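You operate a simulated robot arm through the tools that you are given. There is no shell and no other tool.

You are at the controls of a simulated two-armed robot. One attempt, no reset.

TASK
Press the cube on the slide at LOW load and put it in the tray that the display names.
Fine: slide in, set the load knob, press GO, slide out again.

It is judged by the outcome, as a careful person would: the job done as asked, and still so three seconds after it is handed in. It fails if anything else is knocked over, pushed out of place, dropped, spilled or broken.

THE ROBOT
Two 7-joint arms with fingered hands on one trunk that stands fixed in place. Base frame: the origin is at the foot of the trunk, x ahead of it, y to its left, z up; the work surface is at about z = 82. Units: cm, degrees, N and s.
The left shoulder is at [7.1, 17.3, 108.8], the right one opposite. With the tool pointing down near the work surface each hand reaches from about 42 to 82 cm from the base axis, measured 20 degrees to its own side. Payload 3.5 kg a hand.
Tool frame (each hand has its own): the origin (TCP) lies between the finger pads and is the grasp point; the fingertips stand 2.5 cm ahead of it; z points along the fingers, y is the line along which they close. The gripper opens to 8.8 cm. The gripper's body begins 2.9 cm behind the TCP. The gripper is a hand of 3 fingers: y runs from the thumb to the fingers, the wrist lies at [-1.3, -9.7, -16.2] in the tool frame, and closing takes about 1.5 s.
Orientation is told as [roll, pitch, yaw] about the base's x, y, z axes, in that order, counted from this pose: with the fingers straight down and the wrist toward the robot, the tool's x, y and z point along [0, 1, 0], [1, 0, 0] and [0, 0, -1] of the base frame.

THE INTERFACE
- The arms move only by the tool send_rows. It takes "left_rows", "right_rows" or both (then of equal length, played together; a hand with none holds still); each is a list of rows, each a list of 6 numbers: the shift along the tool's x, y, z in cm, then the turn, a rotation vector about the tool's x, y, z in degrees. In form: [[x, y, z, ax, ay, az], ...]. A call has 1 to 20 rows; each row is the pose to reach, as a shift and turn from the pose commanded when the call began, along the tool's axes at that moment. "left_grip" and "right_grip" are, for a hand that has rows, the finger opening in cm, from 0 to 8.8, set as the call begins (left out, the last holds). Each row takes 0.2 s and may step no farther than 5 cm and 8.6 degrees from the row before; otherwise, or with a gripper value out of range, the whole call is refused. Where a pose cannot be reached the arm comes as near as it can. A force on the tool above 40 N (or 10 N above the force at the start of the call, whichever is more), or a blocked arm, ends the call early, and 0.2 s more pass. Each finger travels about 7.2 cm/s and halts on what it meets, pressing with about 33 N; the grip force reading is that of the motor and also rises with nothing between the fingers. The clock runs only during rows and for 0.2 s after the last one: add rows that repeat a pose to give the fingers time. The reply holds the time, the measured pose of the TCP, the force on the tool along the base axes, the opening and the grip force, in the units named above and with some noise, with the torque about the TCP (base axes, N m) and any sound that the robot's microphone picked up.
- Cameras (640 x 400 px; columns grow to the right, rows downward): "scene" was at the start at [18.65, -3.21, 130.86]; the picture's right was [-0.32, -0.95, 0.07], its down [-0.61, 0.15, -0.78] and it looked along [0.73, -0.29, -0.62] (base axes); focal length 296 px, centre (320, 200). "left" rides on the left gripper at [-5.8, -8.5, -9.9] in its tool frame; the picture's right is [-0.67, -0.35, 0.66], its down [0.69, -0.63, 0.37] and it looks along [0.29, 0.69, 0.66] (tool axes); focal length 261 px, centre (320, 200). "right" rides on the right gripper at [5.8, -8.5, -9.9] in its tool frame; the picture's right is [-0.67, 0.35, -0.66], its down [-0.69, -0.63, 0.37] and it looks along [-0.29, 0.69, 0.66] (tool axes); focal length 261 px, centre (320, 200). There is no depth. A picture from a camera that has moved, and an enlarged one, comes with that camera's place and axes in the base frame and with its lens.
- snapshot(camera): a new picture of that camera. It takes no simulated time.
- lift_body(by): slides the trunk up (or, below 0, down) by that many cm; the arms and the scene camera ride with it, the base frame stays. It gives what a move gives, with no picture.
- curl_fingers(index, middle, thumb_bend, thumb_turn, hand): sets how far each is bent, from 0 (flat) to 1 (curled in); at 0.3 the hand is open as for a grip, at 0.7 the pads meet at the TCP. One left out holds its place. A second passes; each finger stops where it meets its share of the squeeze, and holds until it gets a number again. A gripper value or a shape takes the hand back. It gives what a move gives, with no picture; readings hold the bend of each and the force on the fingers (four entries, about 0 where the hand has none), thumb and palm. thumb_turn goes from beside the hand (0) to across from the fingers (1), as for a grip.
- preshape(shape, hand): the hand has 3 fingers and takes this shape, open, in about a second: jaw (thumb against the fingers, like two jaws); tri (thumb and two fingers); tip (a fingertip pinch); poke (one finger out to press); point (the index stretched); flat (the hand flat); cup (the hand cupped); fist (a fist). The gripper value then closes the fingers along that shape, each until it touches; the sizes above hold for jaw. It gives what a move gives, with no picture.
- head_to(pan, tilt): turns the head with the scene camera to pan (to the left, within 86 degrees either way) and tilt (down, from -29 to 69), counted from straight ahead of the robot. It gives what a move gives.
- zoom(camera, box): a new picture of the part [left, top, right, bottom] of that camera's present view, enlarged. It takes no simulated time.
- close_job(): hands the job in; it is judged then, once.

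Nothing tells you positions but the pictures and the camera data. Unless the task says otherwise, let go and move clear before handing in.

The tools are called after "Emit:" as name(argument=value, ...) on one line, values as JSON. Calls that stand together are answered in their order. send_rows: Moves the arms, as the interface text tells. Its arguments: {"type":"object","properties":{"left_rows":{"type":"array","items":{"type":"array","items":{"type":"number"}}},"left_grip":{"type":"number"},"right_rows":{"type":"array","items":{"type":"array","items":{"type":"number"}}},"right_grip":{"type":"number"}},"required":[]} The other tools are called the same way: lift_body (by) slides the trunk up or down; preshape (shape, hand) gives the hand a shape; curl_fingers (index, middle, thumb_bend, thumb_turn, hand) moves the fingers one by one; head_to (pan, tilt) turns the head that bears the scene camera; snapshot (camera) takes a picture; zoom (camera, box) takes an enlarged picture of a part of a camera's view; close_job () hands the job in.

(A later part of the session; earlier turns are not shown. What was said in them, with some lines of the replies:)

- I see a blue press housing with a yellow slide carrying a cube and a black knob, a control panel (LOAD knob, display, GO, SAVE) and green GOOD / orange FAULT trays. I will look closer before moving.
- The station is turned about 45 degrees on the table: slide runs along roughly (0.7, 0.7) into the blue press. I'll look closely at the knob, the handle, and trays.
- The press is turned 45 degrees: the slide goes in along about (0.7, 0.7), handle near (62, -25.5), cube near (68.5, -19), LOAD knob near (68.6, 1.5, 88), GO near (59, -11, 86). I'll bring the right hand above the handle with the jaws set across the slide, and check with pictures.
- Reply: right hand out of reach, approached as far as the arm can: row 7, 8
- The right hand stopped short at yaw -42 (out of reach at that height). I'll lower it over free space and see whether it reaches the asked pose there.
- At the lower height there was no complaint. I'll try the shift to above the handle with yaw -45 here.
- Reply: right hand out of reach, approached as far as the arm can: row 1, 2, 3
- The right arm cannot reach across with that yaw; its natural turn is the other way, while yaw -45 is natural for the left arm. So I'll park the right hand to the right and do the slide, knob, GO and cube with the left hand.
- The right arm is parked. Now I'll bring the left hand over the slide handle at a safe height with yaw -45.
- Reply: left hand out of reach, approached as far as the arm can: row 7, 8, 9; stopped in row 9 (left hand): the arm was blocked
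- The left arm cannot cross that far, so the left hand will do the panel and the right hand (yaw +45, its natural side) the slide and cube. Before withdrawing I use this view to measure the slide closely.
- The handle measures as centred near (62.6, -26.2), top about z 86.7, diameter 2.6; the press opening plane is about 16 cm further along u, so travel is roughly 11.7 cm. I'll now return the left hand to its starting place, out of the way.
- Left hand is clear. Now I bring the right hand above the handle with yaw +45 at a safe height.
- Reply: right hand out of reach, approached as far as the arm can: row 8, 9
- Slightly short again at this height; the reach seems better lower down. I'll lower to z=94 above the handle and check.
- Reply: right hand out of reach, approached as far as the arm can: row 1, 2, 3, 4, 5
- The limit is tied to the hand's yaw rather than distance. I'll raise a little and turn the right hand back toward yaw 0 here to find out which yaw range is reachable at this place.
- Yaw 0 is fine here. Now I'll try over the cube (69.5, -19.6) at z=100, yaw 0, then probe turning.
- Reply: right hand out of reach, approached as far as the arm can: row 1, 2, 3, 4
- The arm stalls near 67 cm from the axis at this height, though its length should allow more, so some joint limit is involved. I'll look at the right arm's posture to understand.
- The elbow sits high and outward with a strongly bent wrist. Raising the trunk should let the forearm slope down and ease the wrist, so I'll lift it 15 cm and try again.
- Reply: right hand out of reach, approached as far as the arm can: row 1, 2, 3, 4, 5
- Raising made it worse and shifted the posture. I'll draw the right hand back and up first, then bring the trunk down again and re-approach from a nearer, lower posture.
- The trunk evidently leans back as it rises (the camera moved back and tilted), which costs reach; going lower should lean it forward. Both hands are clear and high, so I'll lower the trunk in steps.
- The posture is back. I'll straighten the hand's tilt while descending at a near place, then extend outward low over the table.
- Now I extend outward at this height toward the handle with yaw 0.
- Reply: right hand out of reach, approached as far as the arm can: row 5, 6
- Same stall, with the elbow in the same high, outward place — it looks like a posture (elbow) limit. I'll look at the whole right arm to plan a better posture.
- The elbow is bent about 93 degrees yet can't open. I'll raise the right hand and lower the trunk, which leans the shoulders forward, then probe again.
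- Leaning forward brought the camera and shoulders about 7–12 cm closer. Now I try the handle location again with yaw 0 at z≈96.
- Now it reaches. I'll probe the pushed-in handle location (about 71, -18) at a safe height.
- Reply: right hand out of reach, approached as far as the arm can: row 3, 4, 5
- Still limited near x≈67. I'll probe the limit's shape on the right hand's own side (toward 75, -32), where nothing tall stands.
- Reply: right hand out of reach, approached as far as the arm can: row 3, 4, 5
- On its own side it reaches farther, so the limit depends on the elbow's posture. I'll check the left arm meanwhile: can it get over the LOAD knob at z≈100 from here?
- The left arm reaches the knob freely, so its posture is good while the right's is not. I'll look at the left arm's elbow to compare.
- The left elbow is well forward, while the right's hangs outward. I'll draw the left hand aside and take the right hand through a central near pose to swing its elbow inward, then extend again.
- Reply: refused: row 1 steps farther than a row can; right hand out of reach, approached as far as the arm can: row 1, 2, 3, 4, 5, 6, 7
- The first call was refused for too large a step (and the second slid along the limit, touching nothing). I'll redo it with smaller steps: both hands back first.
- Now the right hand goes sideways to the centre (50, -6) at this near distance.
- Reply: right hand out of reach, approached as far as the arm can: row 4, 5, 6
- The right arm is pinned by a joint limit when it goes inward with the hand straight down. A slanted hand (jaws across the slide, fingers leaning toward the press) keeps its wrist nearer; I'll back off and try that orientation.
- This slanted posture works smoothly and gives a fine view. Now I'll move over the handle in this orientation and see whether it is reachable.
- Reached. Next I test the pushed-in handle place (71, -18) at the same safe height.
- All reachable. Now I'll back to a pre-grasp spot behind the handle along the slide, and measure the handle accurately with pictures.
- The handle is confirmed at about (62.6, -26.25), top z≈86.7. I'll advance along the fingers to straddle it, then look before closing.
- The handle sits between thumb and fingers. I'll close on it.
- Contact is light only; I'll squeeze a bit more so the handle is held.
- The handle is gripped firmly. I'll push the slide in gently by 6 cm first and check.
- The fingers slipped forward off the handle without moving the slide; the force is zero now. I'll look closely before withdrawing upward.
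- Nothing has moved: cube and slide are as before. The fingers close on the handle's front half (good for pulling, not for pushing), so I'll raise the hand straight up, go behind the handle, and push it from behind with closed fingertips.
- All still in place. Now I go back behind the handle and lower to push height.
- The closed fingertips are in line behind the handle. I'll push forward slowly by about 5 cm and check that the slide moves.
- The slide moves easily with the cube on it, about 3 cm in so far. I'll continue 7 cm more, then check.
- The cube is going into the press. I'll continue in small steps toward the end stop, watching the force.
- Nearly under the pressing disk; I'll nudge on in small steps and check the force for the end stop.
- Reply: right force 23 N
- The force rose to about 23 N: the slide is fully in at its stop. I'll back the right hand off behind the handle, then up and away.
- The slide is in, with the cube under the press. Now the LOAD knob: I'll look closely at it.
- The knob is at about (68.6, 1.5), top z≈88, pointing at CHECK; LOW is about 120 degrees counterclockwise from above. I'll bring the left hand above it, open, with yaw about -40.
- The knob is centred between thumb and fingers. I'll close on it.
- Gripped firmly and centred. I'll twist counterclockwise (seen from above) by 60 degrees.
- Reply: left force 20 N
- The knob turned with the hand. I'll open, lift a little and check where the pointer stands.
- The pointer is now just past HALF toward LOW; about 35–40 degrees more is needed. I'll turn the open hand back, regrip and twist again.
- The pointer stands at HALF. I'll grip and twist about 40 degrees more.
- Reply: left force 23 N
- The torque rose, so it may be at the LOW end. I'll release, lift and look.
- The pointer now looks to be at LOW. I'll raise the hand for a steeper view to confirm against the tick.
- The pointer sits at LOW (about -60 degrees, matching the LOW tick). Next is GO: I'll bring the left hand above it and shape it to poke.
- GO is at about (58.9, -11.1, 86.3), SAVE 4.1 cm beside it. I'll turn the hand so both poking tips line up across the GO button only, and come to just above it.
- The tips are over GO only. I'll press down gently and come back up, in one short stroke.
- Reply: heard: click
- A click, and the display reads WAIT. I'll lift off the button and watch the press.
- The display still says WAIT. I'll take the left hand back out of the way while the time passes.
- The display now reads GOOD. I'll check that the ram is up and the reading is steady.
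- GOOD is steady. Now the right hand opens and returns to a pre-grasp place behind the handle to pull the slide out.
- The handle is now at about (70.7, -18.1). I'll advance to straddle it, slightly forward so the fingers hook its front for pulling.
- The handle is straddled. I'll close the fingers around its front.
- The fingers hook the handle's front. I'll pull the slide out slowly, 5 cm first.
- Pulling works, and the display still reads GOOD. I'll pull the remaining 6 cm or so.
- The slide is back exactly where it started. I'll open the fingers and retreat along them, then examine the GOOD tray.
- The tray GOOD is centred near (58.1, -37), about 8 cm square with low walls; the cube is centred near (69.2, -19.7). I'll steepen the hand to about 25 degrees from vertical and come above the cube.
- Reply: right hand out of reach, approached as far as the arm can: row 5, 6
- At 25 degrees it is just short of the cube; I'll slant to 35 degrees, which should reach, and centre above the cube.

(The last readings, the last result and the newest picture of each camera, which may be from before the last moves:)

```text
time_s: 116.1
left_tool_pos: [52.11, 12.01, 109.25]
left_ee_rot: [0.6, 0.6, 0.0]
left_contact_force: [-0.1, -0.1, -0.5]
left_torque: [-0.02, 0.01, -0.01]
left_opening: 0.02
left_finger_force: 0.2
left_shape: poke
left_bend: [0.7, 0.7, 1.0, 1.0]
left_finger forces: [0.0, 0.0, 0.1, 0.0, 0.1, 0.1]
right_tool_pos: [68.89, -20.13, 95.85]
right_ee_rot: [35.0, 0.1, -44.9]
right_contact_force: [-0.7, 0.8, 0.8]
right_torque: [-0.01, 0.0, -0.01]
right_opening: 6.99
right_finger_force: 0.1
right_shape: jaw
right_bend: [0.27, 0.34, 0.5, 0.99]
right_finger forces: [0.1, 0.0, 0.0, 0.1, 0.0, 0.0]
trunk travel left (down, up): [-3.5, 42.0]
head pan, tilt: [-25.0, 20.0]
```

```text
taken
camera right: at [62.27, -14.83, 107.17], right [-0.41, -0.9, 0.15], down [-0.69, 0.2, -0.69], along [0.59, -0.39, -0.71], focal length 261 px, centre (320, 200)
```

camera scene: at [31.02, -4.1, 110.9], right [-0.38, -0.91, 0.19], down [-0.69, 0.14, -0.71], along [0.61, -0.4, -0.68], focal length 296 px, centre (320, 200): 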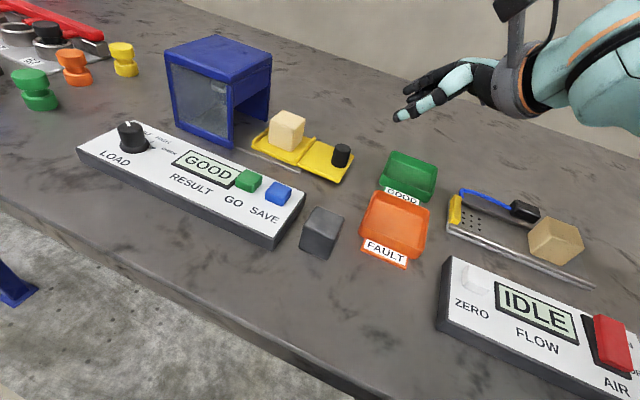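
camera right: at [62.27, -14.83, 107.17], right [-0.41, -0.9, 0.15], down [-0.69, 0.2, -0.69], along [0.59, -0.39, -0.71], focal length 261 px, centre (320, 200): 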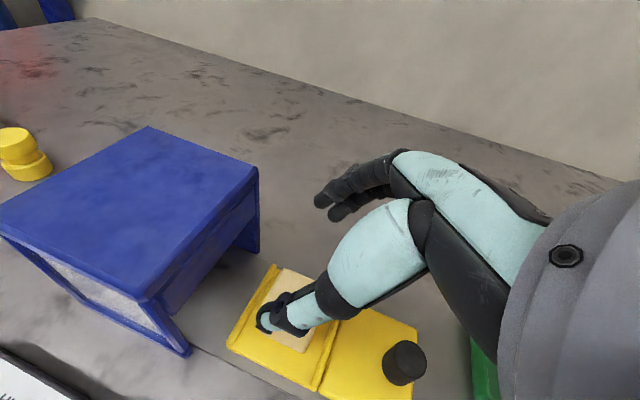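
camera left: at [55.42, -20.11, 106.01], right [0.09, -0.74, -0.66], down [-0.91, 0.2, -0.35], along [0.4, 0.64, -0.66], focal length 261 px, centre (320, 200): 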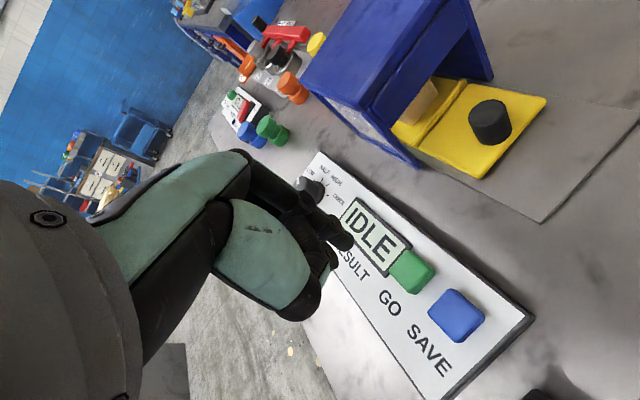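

Reached, centred over the cube. I'll descend with the fingers straddling the cube, checking on the way.

Emit:
send_rows(right_rows=[[-1.1, 0, 1.6, 0, 0, 0], [-2.2, 0, 3.2, 0, 0, 0], [-3.0, 0, 4.3, 0, 0, 0], [-3.6, 0, 5.1, 0, 0, 0], [-3.6, 0, 5.1, 0, 0, 0]])

Emit:
snapshot(camera="right")

Emit:
zoom(camera="scene", box=[220, 60, 360, 170])

```text
time_s: 117.3
left_tool_pos: [52.29, 12.02, 109.33]
left_ee_rot: [0.5, 0.6, 0.0]
left_contact_force: [-0.4, -0.8, -0.2]
left_torque: [0.01, 0.04, 0.01]
left_opening: 0.03
left_finger_force: 0.0
left_shape: poke
left_bend: [0.7, 0.7, 1.0, 1.0]
left_finger forces: [0.0, 0.0, 0.0, 0.0, 0.0, 0.0]
right_tool_pos: [68.82, -20.2, 89.41]
right_ee_rot: [35.0, 0.2, -44.9]
right_contact_force: [0.5, -0.3, -0.6]
right_torque: [0.0, -0.03, 0.01]
right_opening: 6.97
right_finger_force: 0.1
right_shape: jaw
right_bend: [0.27, 0.34, 0.5, 0.99]
right_finger forces: [0.0, 0.0, 0.0, 0.0, 0.0, 0.0]
trunk travel left (down, up): [-3.5, 42.0]
head pan, tilt: [-25.0, 20.0]
```

```text
taken
camera right: at [62.13, -14.85, 100.81], right [-0.41, -0.9, 0.15], down [-0.69, 0.2, -0.69], along [0.59, -0.39, -0.71], focal length 261 px, centre (320, 200)
```

right: 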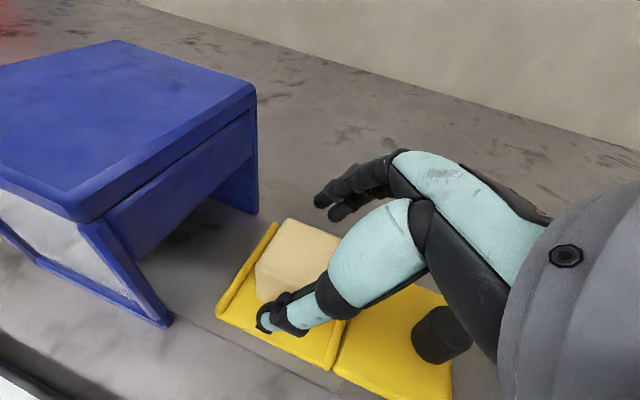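

```text
3.64 times, centred on (290, 115) of scene
camera zoom: at [31.06, -4.16, 110.88], right [-0.38, -0.91, 0.19], down [-0.69, 0.14, -0.7], along [0.61, -0.4, -0.68], focal length 1078 px, centre (429, 509)
```

zoom: 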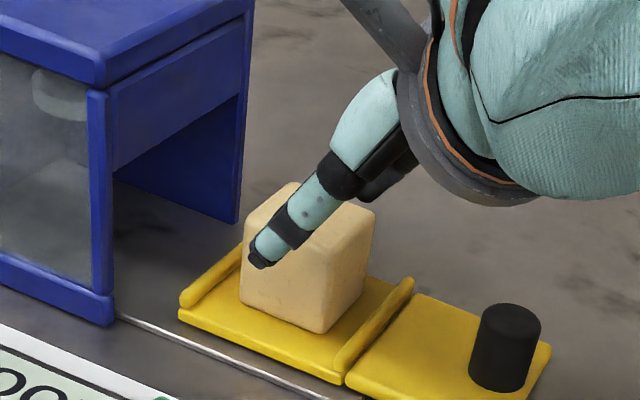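

Emit:
send_rows(right_rows=[[-0.5, 0, 0.7, 0, 0, 0], [-0.9, 0, 1.3, 0, 0, 0], [-1.1, 0, 1.6, 0, 0, 0], [-1.1, 0, 1.6, 0, 0, 0]])

Emit:
zoom(camera="scene", box=[220, 60, 360, 170])

Emit:
zoom(camera="right", box=[200, 150, 440, 370])

```text
time_s: 118.3
left_tool_pos: [52.23, 11.98, 109.34]
left_ee_rot: [0.4, 0.6, 0.0]
left_contact_force: [0.2, 0.3, 0.2]
left_torque: [0.0, 0.0, 0.0]
left_opening: 0.01
left_finger_force: 0.0
left_shape: poke
left_bend: [0.7, 0.7, 1.0, 1.0]
left_finger forces: [0.0, 0.0, 0.0, 0.0, 0.1, 0.0]
right_tool_pos: [68.75, -20.19, 87.44]
right_ee_rot: [35.0, 0.1, -44.9]
right_contact_force: [0.0, 0.2, 0.4]
right_torque: [-0.04, 0.0, -0.03]
right_opening: 6.94
right_finger_force: 0.0
right_shape: jaw
right_bend: [0.27, 0.34, 0.5, 0.99]
right_finger forces: [0.1, 0.0, 0.0, 0.0, 0.1, 0.0]
trunk travel left (down, up): [-3.5, 42.0]
head pan, tilt: [-25.0, 20.0]
```

```text
3.64 times, centred on (290, 115) of scene
camera zoom: at [31.07, -4.17, 110.88], right [-0.38, -0.91, 0.19], down [-0.69, 0.14, -0.7], along [0.61, -0.4, -0.68], focal length 1078 px, centre (429, 509)
```

zoom: 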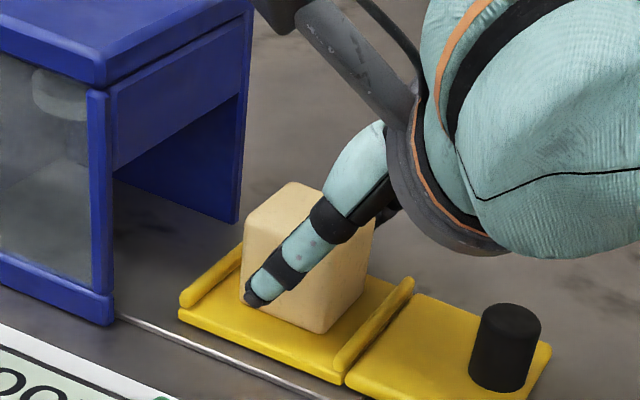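

```text
1.82 times, centred on (320, 260) of right
camera zoom: at [62.19, -14.83, 98.92], right [-0.41, -0.9, 0.15], down [-0.69, 0.2, -0.69], along [0.59, -0.39, -0.71], focal length 474 px, centre (320, 91)
```

zoom: 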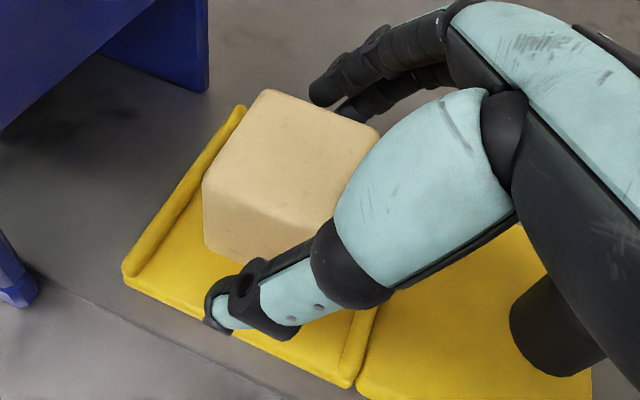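

The cube is between thumb and fingers. I'll close on it.

Emit:
send_rows(right_rows=[[0, 0, 0, 0, 0, 0], [0, 0, 0, 0, 0, 0], [0, 0, 0, 0, 0, 0], [0, 0, 0, 0, 0, 0], [0, 0, 0, 0, 0, 0], [0, 0, 0, 0, 0, 0], [0, 0, 0, 0, 0, 0]], right_grip=3)

Emit:
zoom(camera="scene", box=[220, 60, 360, 170])

Emit:
zoom(camera="right", box=[200, 150, 440, 370])

```text
time_s: 119.9
left_tool_pos: [52.18, 12.01, 109.26]
left_ee_rot: [0.5, 0.6, -0.1]
left_contact_force: [0.3, -0.3, 0.2]
left_torque: [-0.02, -0.02, 0.03]
left_opening: 0.0
left_finger_force: 0.1
left_shape: poke
left_bend: [0.7, 0.7, 1.0, 1.0]
left_finger forces: [0.1, 0.0, 0.1, 0.0, 0.0, 0.0]
right_tool_pos: [68.89, -20.22, 87.57]
right_ee_rot: [35.0, 0.0, -44.9]
right_contact_force: [-0.3, -0.2, 0.4]
right_torque: [0.0, 0.0, -0.01]
right_opening: 3.78
right_finger_force: 32.6
right_shape: jaw
right_bend: [0.74, 0.48, 0.71, 1.0]
right_finger forces: [19.4, 10.5, 0.0, 0.0, 29.9, 0.1]
trunk travel left (down, up): [-3.5, 42.0]
head pan, tilt: [-25.0, 20.0]
```

```text
3.64 times, centred on (290, 115) of scene
camera zoom: at [31.07, -4.17, 110.87], right [-0.38, -0.91, 0.19], down [-0.69, 0.14, -0.7], along [0.61, -0.4, -0.68], focal length 1078 px, centre (429, 509)
```

zoom: 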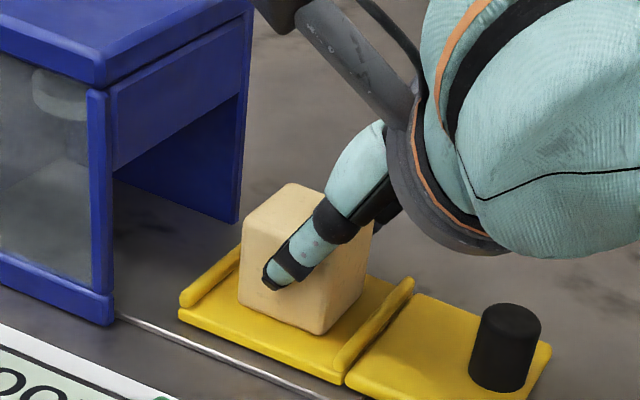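

```text
1.82 times, centred on (320, 260) of right
camera zoom: at [62.19, -14.83, 98.93], right [-0.41, -0.9, 0.15], down [-0.69, 0.2, -0.69], along [0.59, -0.39, -0.71], focal length 474 px, centre (320, 91)
```

zoom: 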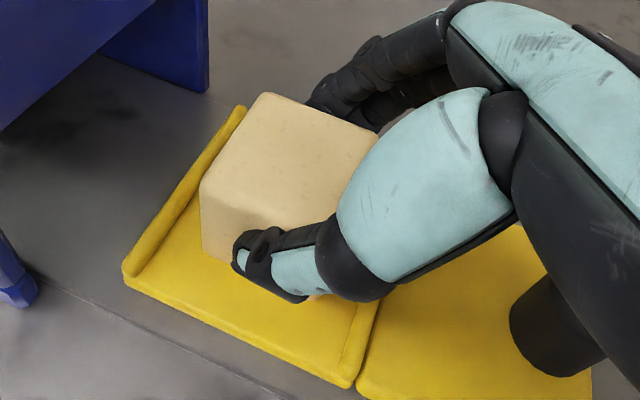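

Firm, centred grip on the cube. I'll lift it slowly.

Emit:
send_rows(right_rows=[[0.15, 0, -0.2, 0, 0, 0], [0.45, 0, -0.65, 0, 0, 0], [0.85, 0, -1.2, 0, 0, 0], [1.3, 0, -1.85, 0, 0, 0], [1.75, 0, -2.5, 0, 0, 0], [1.75, 0, -2.5, 0, 0, 0]])

Emit:
zoom(camera="scene", box=[220, 40, 380, 170])

```text
time_s: 121.3
left_tool_pos: [52.27, 12.04, 109.38]
left_ee_rot: [0.5, 0.6, 0.0]
left_contact_force: [0.7, 0.9, -0.6]
left_torque: [-0.01, -0.03, 0.0]
left_opening: 0.0
left_finger_force: 0.0
left_shape: poke
left_bend: [0.7, 0.7, 1.0, 1.0]
left_finger forces: [0.1, 0.1, 0.1, 0.1, 0.0, 0.0]
right_tool_pos: [68.95, -20.07, 90.64]
right_ee_rot: [35.1, 0.0, -45.0]
right_contact_force: [0.3, 1.1, -0.6]
right_torque: [0.01, -0.02, 0.01]
right_opening: 3.78
right_finger_force: 33.2
right_shape: jaw
right_bend: [0.74, 0.48, 0.71, 1.0]
right_finger forces: [19.4, 10.5, 0.0, 0.0, 29.9, 0.0]
trunk travel left (down, up): [-3.5, 42.0]
head pan, tilt: [-25.0, 20.0]
```

```text
3.08 times, centred on (300, 105) of scene
camera zoom: at [31.08, -4.17, 110.87], right [-0.38, -0.91, 0.19], down [-0.69, 0.14, -0.7], along [0.61, -0.4, -0.68], focal length 912 px, centre (382, 492)
```

zoom: 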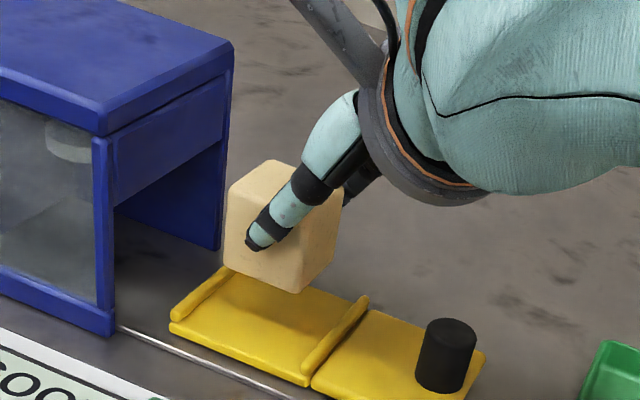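

The cube is held well. I'll raise it higher, then carry it over the GOOD tray.

Emit:
send_rows(right_rows=[[0.5, 0, -0.7, 0, 0, 0], [1.2, 0, -1.7, 0, 0, 0], [2.0, 0, -2.9, 0, 0, 0], [2.8, 0, -4.1, 0, 0, 0], [3.5, 0, -5.0, 0, 0, 0], [4.0, 0, -5.7, 0, 0, 0], [3.3, 0.2, -6.2, 0, 0, 0], [1.9, 0.6, -7.2, 0, 0, 0], [0.3, 1.0, -8.4, 0, 0, 0], [-1.3, 1.4, -9.5, 0, 0, 0], [-2.9, 1.8, -10.6, 0, 0, 0], [-4.5, 2.3, -11.7, 0, 0, 0], [-6.1, 2.8, -12.8, 0, 0, 0], [-7.7, 3.2, -14.0, 0, 0, 0], [-9.3, 3.6, -15.1, 0, 0, 0], [-10.6, 4.0, -16.0, 0, 0, 0], [-11.6, 4.2, -16.7, 0, 0, 0], [-12.2, 4.3, -17.1, 0, 0, 0], [-12.5, 4.4, -17.3, 0, 0, 0]])

Emit:
snapshot(camera="right")

Emit:
snapshot(camera="scene")

```text
time_s: 125.3
left_tool_pos: [52.26, 11.97, 109.23]
left_ee_rot: [0.5, 0.6, -0.1]
left_contact_force: [0.5, 0.1, -0.6]
left_torque: [0.02, 0.03, -0.01]
left_opening: 0.01
left_finger_force: 0.1
left_shape: poke
left_bend: [0.7, 0.7, 1.0, 1.0]
left_finger forces: [0.1, 0.0, 0.0, 0.0, 0.0, 0.0]
right_tool_pos: [57.85, -37.51, 97.53]
right_ee_rot: [35.0, 0.1, -44.9]
right_contact_force: [0.0, -1.0, -0.1]
right_torque: [0.02, 0.0, -0.01]
right_opening: 3.77
right_finger_force: 33.3
right_shape: jaw
right_bend: [0.74, 0.48, 0.71, 1.0]
right_finger forces: [19.4, 10.5, 0.0, 0.0, 29.9, 0.0]
trunk travel left (down, up): [-3.5, 42.0]
head pan, tilt: [-25.0, 20.0]
```

```text
taken
camera right: at [51.15, -32.2, 108.98], right [-0.41, -0.9, 0.15], down [-0.69, 0.2, -0.69], along [0.59, -0.39, -0.71], focal length 261 px, centre (320, 200)
```

right: 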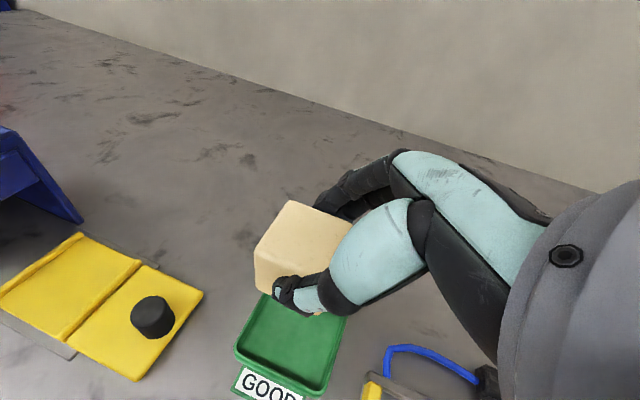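

```text
taken
camera scene: at [31.07, -4.19, 110.87], right [-0.38, -0.91, 0.19], down [-0.69, 0.14, -0.7], along [0.61, -0.4, -0.68], focal length 296 px, centre (320, 200)
```

scene: 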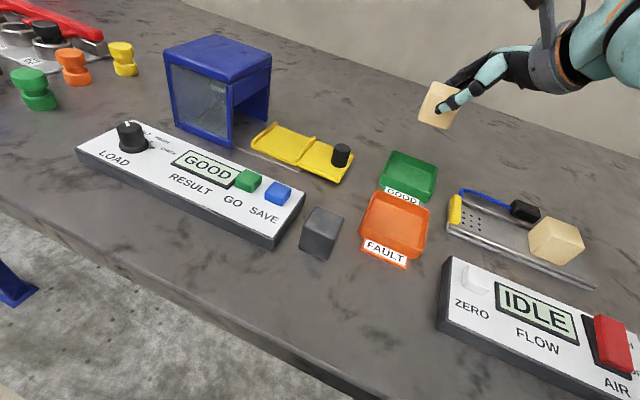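

Emit:
zoom(camera="right", box=[210, 190, 380, 400])

Emit:
zoom(camera="scene", box=[350, 60, 500, 220])

```text
1.90 times, centred on (295, 295) of right
camera zoom: at [51.15, -32.2, 108.98], right [-0.41, -0.9, 0.15], down [-0.69, 0.2, -0.69], along [0.59, -0.39, -0.71], focal length 496 px, centre (368, 19)
```

zoom: 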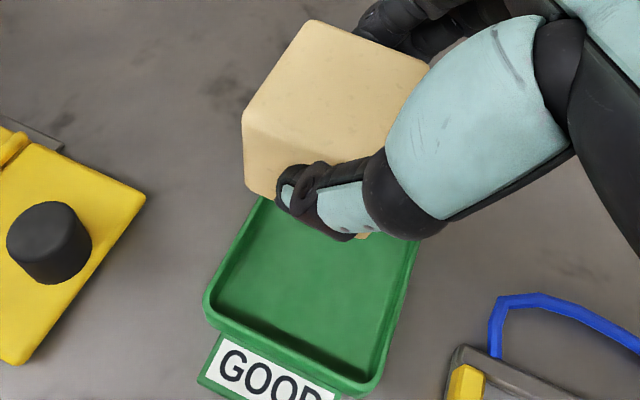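

```text
2.50 times, centred on (425, 140) of scene
camera zoom: at [31.07, -4.19, 110.87], right [-0.38, -0.91, 0.19], down [-0.69, 0.14, -0.7], along [0.61, -0.4, -0.68], focal length 741 px, centre (58, 350)
```

zoom: 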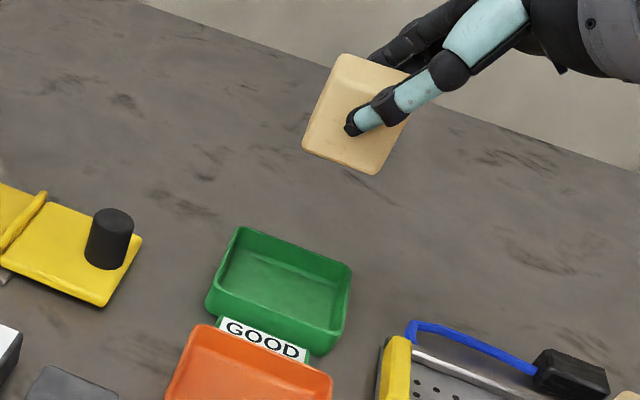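

The cube hangs level above the tray; cube and tray centres match to a few millimetres. I'll lower it most of the way and check clearances.

Emit:
send_rows(right_rows=[[-0.9, 0.1, 1.2, 0, 0, 0], [-2.0, 0.2, 2.6, 0, 0, 0], [-3.1, 0.25, 4.1, 0, 0, 0], [-4.1, 0.25, 5.4, 0, 0, 0], [-4.84, 0.25, 6.38, 0, 0, 0], [-4.84, 0.25, 6.38, 0, 0, 0]])

Emit:
zoom(camera="right", box=[210, 190, 380, 400])

Emit:
zoom(camera="scene", box=[350, 90, 480, 210])

```text
time_s: 126.7
left_tool_pos: [52.2, 12.0, 109.38]
left_ee_rot: [0.5, 0.6, 0.0]
left_contact_force: [0.2, 0.2, 0.3]
left_torque: [0.02, -0.01, -0.02]
left_opening: 0.02
left_finger_force: 0.0
left_shape: poke
left_bend: [0.7, 0.7, 1.0, 1.0]
left_finger forces: [0.0, 0.0, 0.0, 0.0, 0.0, 0.0]
right_tool_pos: [57.67, -38.1, 89.58]
right_ee_rot: [35.0, 0.1, -44.9]
right_contact_force: [0.4, 0.2, -0.2]
right_torque: [0.03, 0.04, 0.02]
right_opening: 3.77
right_finger_force: 33.0
right_shape: jaw
right_bend: [0.74, 0.48, 0.71, 1.0]
right_finger forces: [19.4, 10.5, 0.0, 0.0, 29.9, 0.0]
trunk travel left (down, up): [-3.5, 42.0]
head pan, tilt: [-25.0, 20.0]
```

```text
1.90 times, centred on (295, 295) of right
camera zoom: at [51.04, -32.67, 101.01], right [-0.41, -0.9, 0.15], down [-0.69, 0.2, -0.69], along [0.59, -0.39, -0.71], focal length 496 px, centre (368, 19)
```

zoom: 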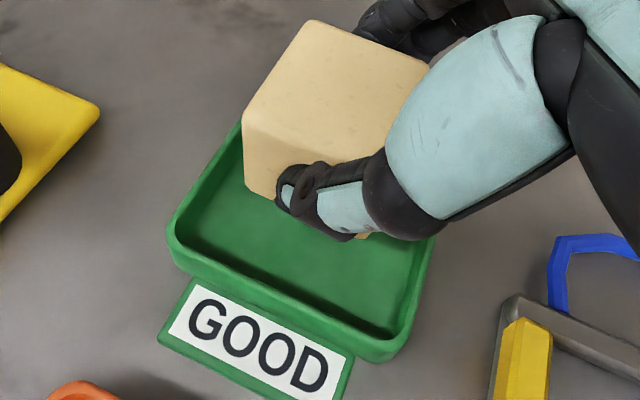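

```text
3.33 times, centred on (415, 150) of scene
camera zoom: at [31.06, -4.17, 110.88], right [-0.38, -0.91, 0.19], down [-0.69, 0.14, -0.7], along [0.61, -0.4, -0.68], focal length 988 px, centre (3, 367)
```

zoom: 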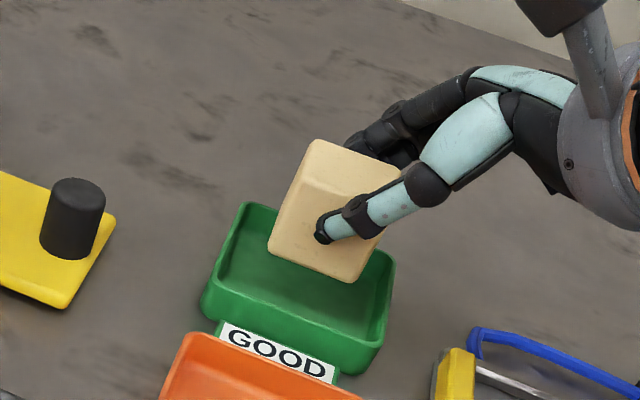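

Clearances look good on all sides. I'll lower to just above the tray floor.

Emit:
send_rows(right_rows=[[-0.5, 0, 0.7, 0, 0, 0], [-0.9, 0, 1.3, 0, 0, 0], [-1.3, 0, 1.8, 0, 0, 0], [-1.45, 0, 2.05, 0, 0, 0], [-1.45, 0, 2.05, 0, 0, 0]])

Emit:
zoom(camera="right", box=[190, 190, 400, 400])

Emit:
zoom(camera="scene", box=[360, 110, 460, 210])

```text
time_s: 127.9
left_tool_pos: [52.28, 12.02, 109.23]
left_ee_rot: [0.5, 0.6, 0.1]
left_contact_force: [0.0, 0.2, -0.2]
left_torque: [0.01, 0.01, 0.01]
left_opening: 0.0
left_finger_force: 0.1
left_shape: poke
left_bend: [0.7, 0.7, 1.0, 1.0]
left_finger forces: [0.1, 0.0, 0.1, 0.1, 0.1, 0.1]
right_tool_pos: [57.69, -38.07, 87.12]
right_ee_rot: [35.0, 0.1, -45.0]
right_contact_force: [-0.3, -0.3, -0.8]
right_torque: [0.0, -0.01, 0.03]
right_opening: 3.79
right_finger_force: 32.8
right_shape: jaw
right_bend: [0.74, 0.48, 0.71, 1.0]
right_finger forces: [19.4, 10.5, 0.0, 0.0, 30.0, 0.0]
trunk travel left (down, up): [-3.5, 42.0]
head pan, tilt: [-25.0, 20.0]
```

```text
1.90 times, centred on (295, 295) of right
camera zoom: at [51.08, -32.69, 98.46], right [-0.41, -0.9, 0.15], down [-0.69, 0.2, -0.69], along [0.59, -0.39, -0.71], focal length 496 px, centre (368, 19)
```

zoom: 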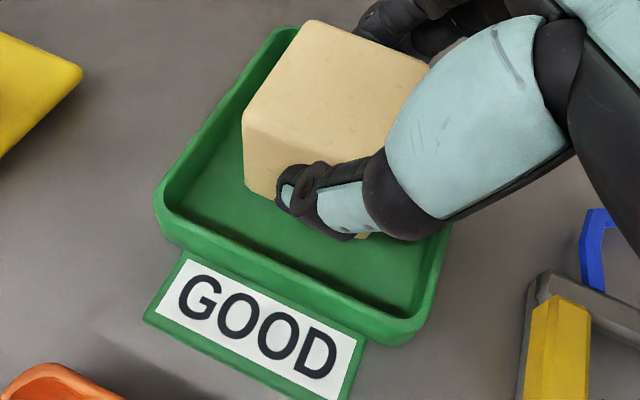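

```text
4.00 times, centred on (410, 160) of scene
camera zoom: at [31.07, -4.18, 110.88], right [-0.38, -0.91, 0.19], down [-0.69, 0.14, -0.7], along [0.61, -0.4, -0.68], focal length 1186 px, centre (-40, 360)
```

zoom: 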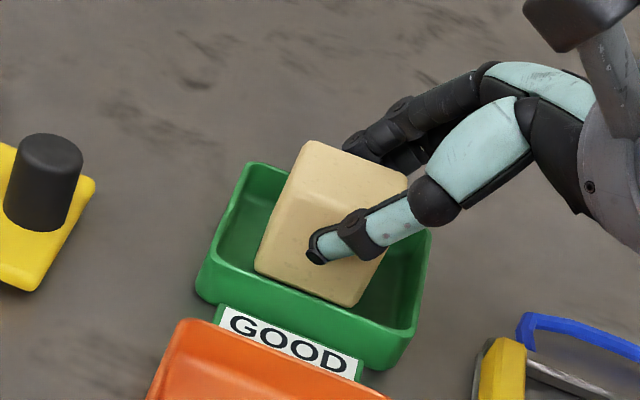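

Emit:
send_rows(right_rows=[[-0.12, 0, 0.16, 0, 0, 0], [-0.23, 0, 0.33, 0, 0, 0], [-0.23, 0, 0.33, 0, 0, 0]])

Emit:
zoom(camera="scene", box=[360, 110, 460, 210])

```text
time_s: 128.7
left_tool_pos: [52.22, 12.08, 109.3]
left_ee_rot: [0.6, 0.6, -0.1]
left_contact_force: [0.2, 0.1, -0.2]
left_torque: [0.0, 0.04, -0.02]
left_opening: 0.0
left_finger_force: 0.2
left_shape: poke
left_bend: [0.7, 0.7, 1.0, 1.0]
left_finger forces: [0.0, 0.0, 0.0, 0.0, 0.0, 0.0]
right_tool_pos: [57.66, -37.96, 86.72]
right_ee_rot: [35.0, 0.1, -44.9]
right_contact_force: [0.3, 0.1, 0.5]
right_torque: [0.0, -0.04, 0.01]
right_opening: 3.78
right_finger_force: 33.2
right_shape: jaw
right_bend: [0.74, 0.48, 0.71, 1.0]
right_finger forces: [19.6, 10.6, 0.0, 0.0, 29.9, 0.0]
trunk travel left (down, up): [-3.5, 42.0]
head pan, tilt: [-25.0, 20.0]
```

```text
4.00 times, centred on (410, 160) of scene
camera zoom: at [31.06, -4.17, 110.88], right [-0.38, -0.91, 0.19], down [-0.69, 0.14, -0.7], along [0.61, -0.4, -0.68], focal length 1186 px, centre (-40, 360)
```

zoom: 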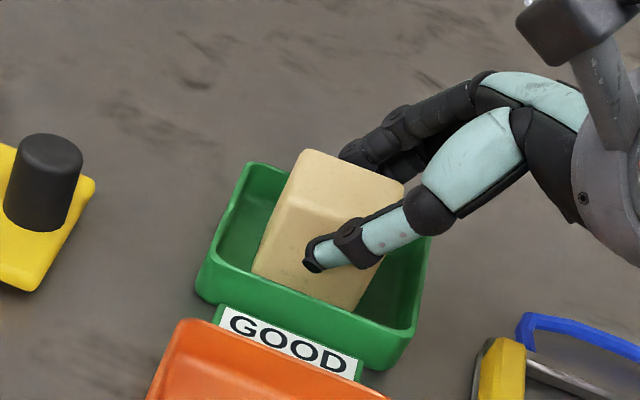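

Emit:
send_rows(right_rows=[[-0.08, 0, 0.12, 0, 0, 0], [-0.15, 0, 0.22, 0, 0, 0], [-0.15, 0, 0.22, 0, 0, 0]])

Emit:
zoom(camera="right", box=[190, 190, 400, 400])

```text
time_s: 129.5
left_tool_pos: [52.08, 12.06, 109.45]
left_ee_rot: [0.5, 0.5, 0.0]
left_contact_force: [0.2, 0.0, 0.2]
left_torque: [0.0, -0.05, -0.05]
left_opening: 0.02
left_finger_force: 0.1
left_shape: poke
left_bend: [0.7, 0.7, 1.0, 1.0]
left_finger forces: [0.0, 0.0, 0.0, 0.0, 0.1, 0.0]
right_tool_pos: [57.49, -38.03, 86.59]
right_ee_rot: [35.2, 0.0, -44.9]
right_contact_force: [1.2, -3.9, 10.8]
right_torque: [-0.01, -0.13, -0.02]
right_opening: 3.75
right_finger_force: 33.3
right_shape: jaw
right_bend: [0.74, 0.48, 0.72, 1.0]
right_finger forces: [22.1, 12.3, 0.1, 0.1, 30.5, 0.0]
trunk travel left (down, up): [-3.5, 42.0]
head pan, tilt: [-25.0, 20.0]
```

```text
1.90 times, centred on (295, 295) of right
camera zoom: at [50.92, -32.59, 97.96], right [-0.41, -0.9, 0.15], down [-0.69, 0.2, -0.69], along [0.6, -0.39, -0.7], focal length 496 px, centre (368, 19)
```

zoom: 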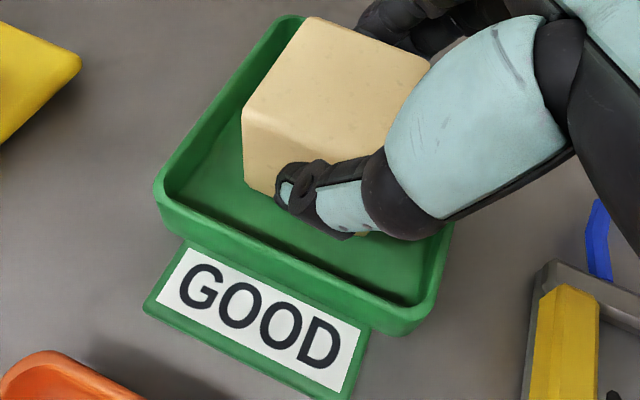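

Contact with the tray floor is felt (about 11 N). I'll ease up a hair, open just slightly, and check the cube stays put.

Emit:
send_rows(right_rows=[[0.05, 0, -0.08, 0, 0, 0], [0.05, 0, -0.08, 0, 0, 0], [0.05, 0, -0.08, 0, 0, 0]], right_grip=4.9)

Emit:
zoom(camera="right", box=[190, 190, 400, 400])

Emit:
zoom(camera="scene", box=[360, 110, 460, 210])

```text
time_s: 130.3
left_tool_pos: [52.22, 12.16, 109.27]
left_ee_rot: [0.5, 0.6, 0.0]
left_contact_force: [0.2, 0.2, 0.6]
left_torque: [0.01, 0.01, -0.01]
left_opening: 0.01
left_finger_force: 0.0
left_shape: poke
left_bend: [0.7, 0.7, 1.0, 1.0]
left_finger forces: [0.0, 0.0, 0.1, 0.0, 0.0, 0.0]
right_tool_pos: [57.59, -37.97, 86.46]
right_ee_rot: [35.0, 0.1, -44.9]
right_contact_force: [0.2, 0.8, 0.1]
right_torque: [0.01, -0.03, -0.01]
right_opening: 4.84
right_finger_force: 0.0
right_shape: jaw
right_bend: [0.74, 0.42, 0.67, 1.0]
right_finger forces: [0.0, 0.1, 0.0, 0.1, 0.0, 0.0]
trunk travel left (down, up): [-3.5, 42.0]
head pan, tilt: [-25.0, 20.0]
```

```text
1.90 times, centred on (295, 295) of right
camera zoom: at [51.0, -32.61, 97.88], right [-0.41, -0.9, 0.15], down [-0.69, 0.2, -0.69], along [0.59, -0.39, -0.71], focal length 496 px, centre (368, 19)
```

zoom: 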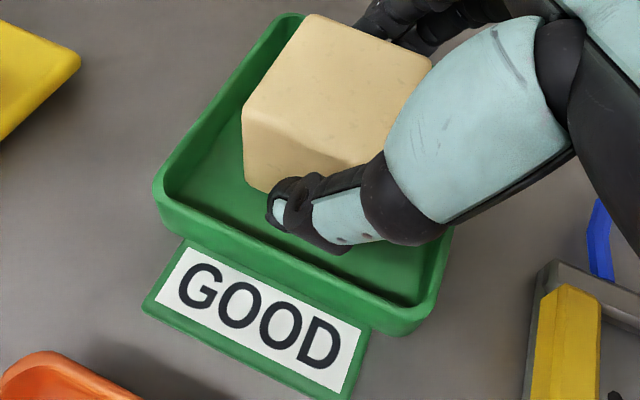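

```text
4.00 times, centred on (410, 160) of scene
camera zoom: at [31.06, -4.16, 110.87], right [-0.38, -0.91, 0.19], down [-0.69, 0.14, -0.7], along [0.61, -0.4, -0.68], focal length 1186 px, centre (-40, 360)
```

zoom: 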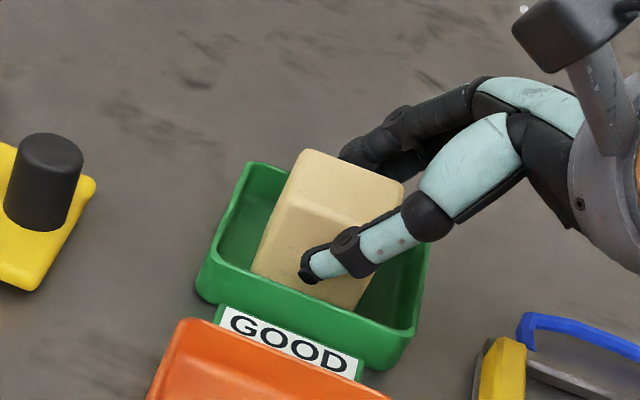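

The cube rests in the tray with no force on the hand. I'll rise half a centimetre, open wider, then rise straight up.

Emit:
send_rows(right_rows=[[0.15, 0, -0.2, 0, 0, 0], [0.3, 0, -0.42, 0, 0, 0]])

Emit:
zoom(camera="scene", box=[360, 110, 460, 210])

Emit:
zoom(camera="right", box=[190, 190, 400, 400])

```text
time_s: 130.9
left_tool_pos: [52.16, 12.04, 109.33]
left_ee_rot: [0.5, 0.5, 0.0]
left_contact_force: [-0.7, 0.5, 0.2]
left_torque: [0.0, -0.01, 0.0]
left_opening: 0.0
left_finger_force: 0.1
left_shape: poke
left_bend: [0.7, 0.7, 1.0, 1.0]
left_finger forces: [0.1, 0.1, 0.1, 0.0, 0.0, 0.0]
right_tool_pos: [57.77, -37.94, 87.13]
right_ee_rot: [35.0, 0.1, -44.9]
right_contact_force: [-0.4, 0.8, 0.3]
right_torque: [-0.03, 0.0, -0.01]
right_opening: 4.86
right_finger_force: 0.0
right_shape: jaw
right_bend: [0.74, 0.42, 0.67, 1.0]
right_finger forces: [0.1, 0.0, 0.0, 0.1, 0.1, 0.0]
trunk travel left (down, up): [-3.5, 42.0]
head pan, tilt: [-25.0, 20.0]
```

```text
4.00 times, centred on (410, 160) of scene
camera zoom: at [31.06, -4.17, 110.88], right [-0.38, -0.91, 0.19], down [-0.69, 0.14, -0.7], along [0.61, -0.4, -0.68], focal length 1186 px, centre (-40, 360)
```

zoom: 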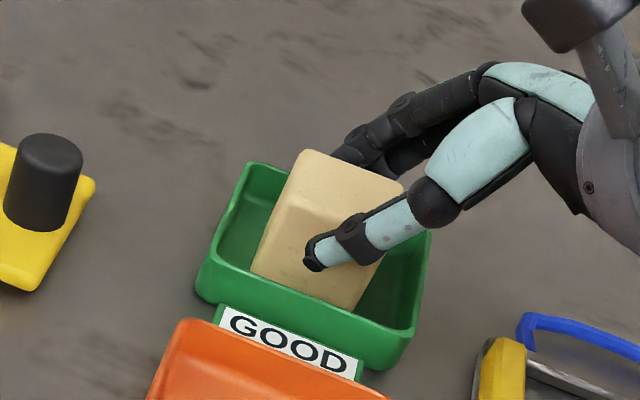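

```text
1.90 times, centred on (295, 295) of right
camera zoom: at [51.04, -32.6, 98.48], right [-0.41, -0.9, 0.15], down [-0.69, 0.2, -0.69], along [0.59, -0.39, -0.71], focal length 496 px, centre (368, 19)
```

zoom: 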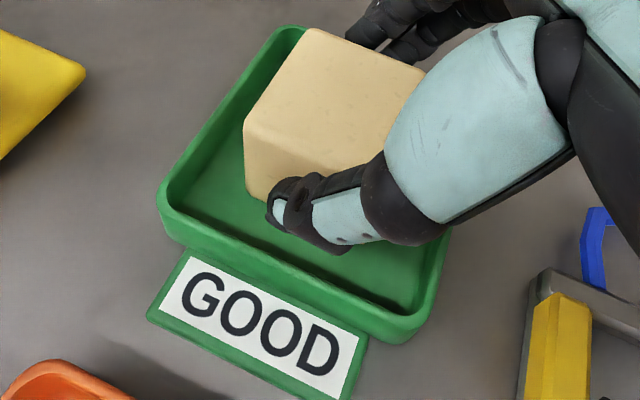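

The cube stays in place as the hand rises. I'll rise clear and look.

Emit:
send_rows(right_rows=[[0.3, 0, -0.4, 0, 0, 0], [0.9, 0, -1.3, 0, 0, 0], [1.8, 0, -2.6, 0, 0, 0], [3.0, 0, -4.3, 0, 0, 0], [4.3, 0, -6.1, 0, 0, 0], [5.7, 0, -8.2, 0, 0, 0]])

Emit:
snapshot(camera="scene")

Emit:
snapshot(camera="right")

```text
time_s: 132.3
left_tool_pos: [52.06, 12.0, 109.28]
left_ee_rot: [0.5, 0.6, -0.1]
left_contact_force: [0.2, -1.5, -0.4]
left_torque: [0.0, -0.01, -0.01]
left_opening: 0.0
left_finger_force: 0.0
left_shape: poke
left_bend: [0.7, 0.7, 1.0, 1.0]
left_finger forces: [0.0, 0.0, 0.1, 0.0, 0.0, 0.1]
right_tool_pos: [57.66, -37.92, 96.95]
right_ee_rot: [35.1, 0.0, -44.9]
right_contact_force: [-0.1, -0.4, 0.2]
right_torque: [-0.01, 0.01, -0.02]
right_opening: 4.84
right_finger_force: 0.0
right_shape: jaw
right_bend: [0.74, 0.42, 0.67, 1.0]
right_finger forces: [0.0, 0.1, 0.1, 0.0, 0.0, 0.0]
trunk travel left (down, up): [-3.5, 42.0]
head pan, tilt: [-25.0, 20.0]
```

```text
taken
camera scene: at [31.04, -4.14, 110.89], right [-0.38, -0.91, 0.19], down [-0.69, 0.14, -0.7], along [0.61, -0.4, -0.68], focal length 296 px, centre (320, 200)
```

scene: 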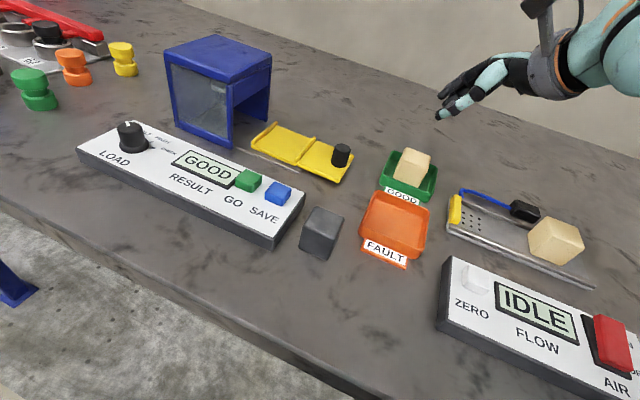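

```text
taken
camera right: at [51.02, -32.56, 108.4], right [-0.41, -0.9, 0.15], down [-0.69, 0.2, -0.69], along [0.59, -0.39, -0.71], focal length 261 px, centre (320, 200)
```

right: 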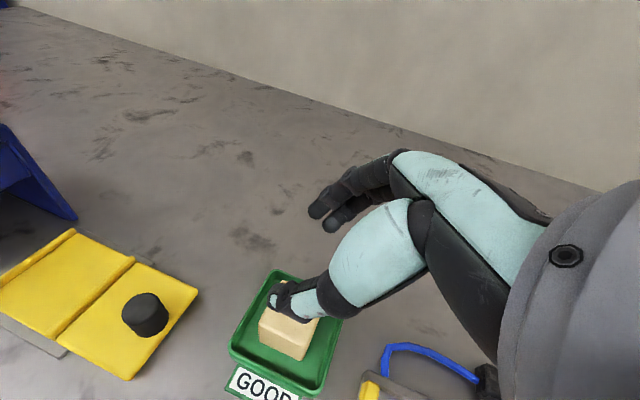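

The cube sits in the GOOD tray and the display still reads GOOD. I'll move the right hand well clear and do a final check of everything.

Emit:
send_rows(right_rows=[[-0.3, -0.7, -3, 0, 0, 0], [-0.8, -2.2, -6, 0, 0, 0], [-1.5, -3.9, -9, 0, 0, 0], [-2.4, -5.6, -11.4, 0, 0, 0], [-2.4, -5.6, -11.4, 0, 0, 0]])

Emit:
zoom(camera="scene", box=[340, 120, 480, 280])

Emit:
zoom(camera="scene", box=[70, 20, 370, 280])

Emit:
snapshot(camera="right")

```text
time_s: 133.5
left_tool_pos: [52.25, 12.02, 109.12]
left_ee_rot: [0.4, 0.6, 0.0]
left_contact_force: [0.6, 0.6, 1.5]
left_torque: [-0.01, 0.01, -0.02]
left_opening: 0.0
left_finger_force: 0.0
left_shape: poke
left_bend: [0.7, 0.7, 1.0, 1.0]
left_finger forces: [0.1, 0.1, 0.0, 0.1, 0.1, 0.0]
right_tool_pos: [47.83, -40.04, 104.91]
right_ee_rot: [35.0, 0.0, -44.9]
right_contact_force: [-0.3, 0.5, 1.0]
right_torque: [0.01, 0.0, -0.01]
right_opening: 4.86
right_finger_force: 0.1
right_shape: jaw
right_bend: [0.74, 0.42, 0.67, 1.0]
right_finger forces: [0.0, 0.1, 0.0, 0.0, 0.1, 0.0]
trunk travel left (down, up): [-3.5, 42.0]
head pan, tilt: [-25.0, 20.0]
```

```text
2.50 times, centred on (410, 200) of scene
camera zoom: at [31.1, -4.17, 110.86], right [-0.38, -0.91, 0.19], down [-0.69, 0.14, -0.7], along [0.61, -0.4, -0.68], focal length 741 px, centre (95, 200)
```

zoom: 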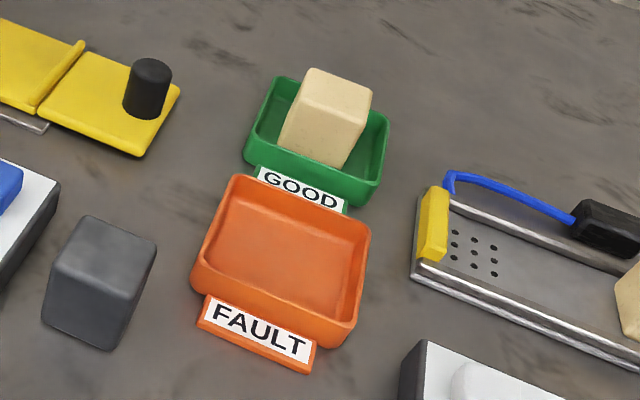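

```text
1.54 times, centred on (220, 150) of scene
camera zoom: at [31.1, -4.17, 110.86], right [-0.38, -0.91, 0.19], down [-0.69, 0.14, -0.7], along [0.61, -0.4, -0.68], focal length 456 px, centre (474, 277)
```

zoom: 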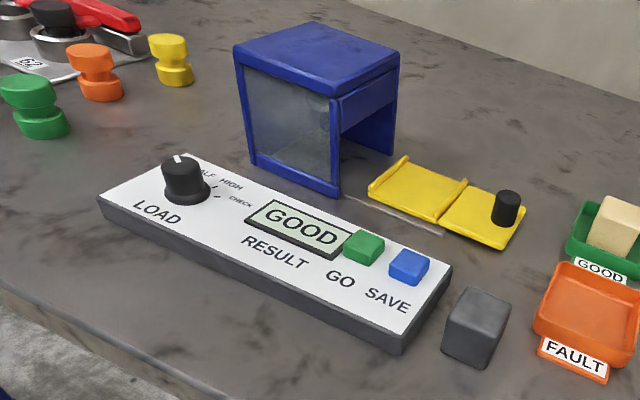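

```text
taken
camera right: at [41.18, -34.62, 116.34], right [-0.41, -0.9, 0.15], down [-0.69, 0.2, -0.69], along [0.59, -0.39, -0.71], focal length 261 px, centre (320, 200)
```

right: 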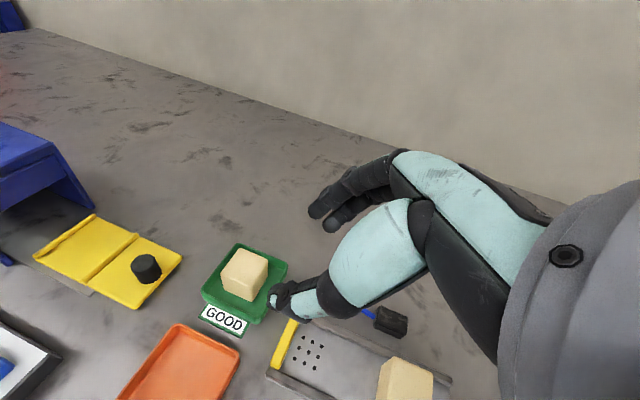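

The cube stands in the GOOD tray as the display says. The slide is back out, the knob is at LOW, both hands are clear, and nothing else has been disturbed. I'm handing the job in.

Emit:
close_job()

```text
The job is handed in.
```

The cube was pressed at LOW load and is now in the GOOD tray. The display read GOOD after the press and still did at my last check.

- **Press:** I pushed the slide in to its stop. I turned the LOAD knob from CHECK to LOW and confirmed it against the LOW tick. GO clicked once, and I left SAVE alone.
- **Slide:** It is back out where it started.
- **Surroundings:** In the last pictures nothing else had been moved or knocked over, and both hands were clear when I handed in.

On my first try at pushing the slide, the fingers slipped off the handle. The pictures showed neither the slide nor the cube had moved, so I pushed from behind the handle instead.

I also raised and lowered the trunk several times to find a position the right arm could reach from. It finished 14 cm below its starting height.
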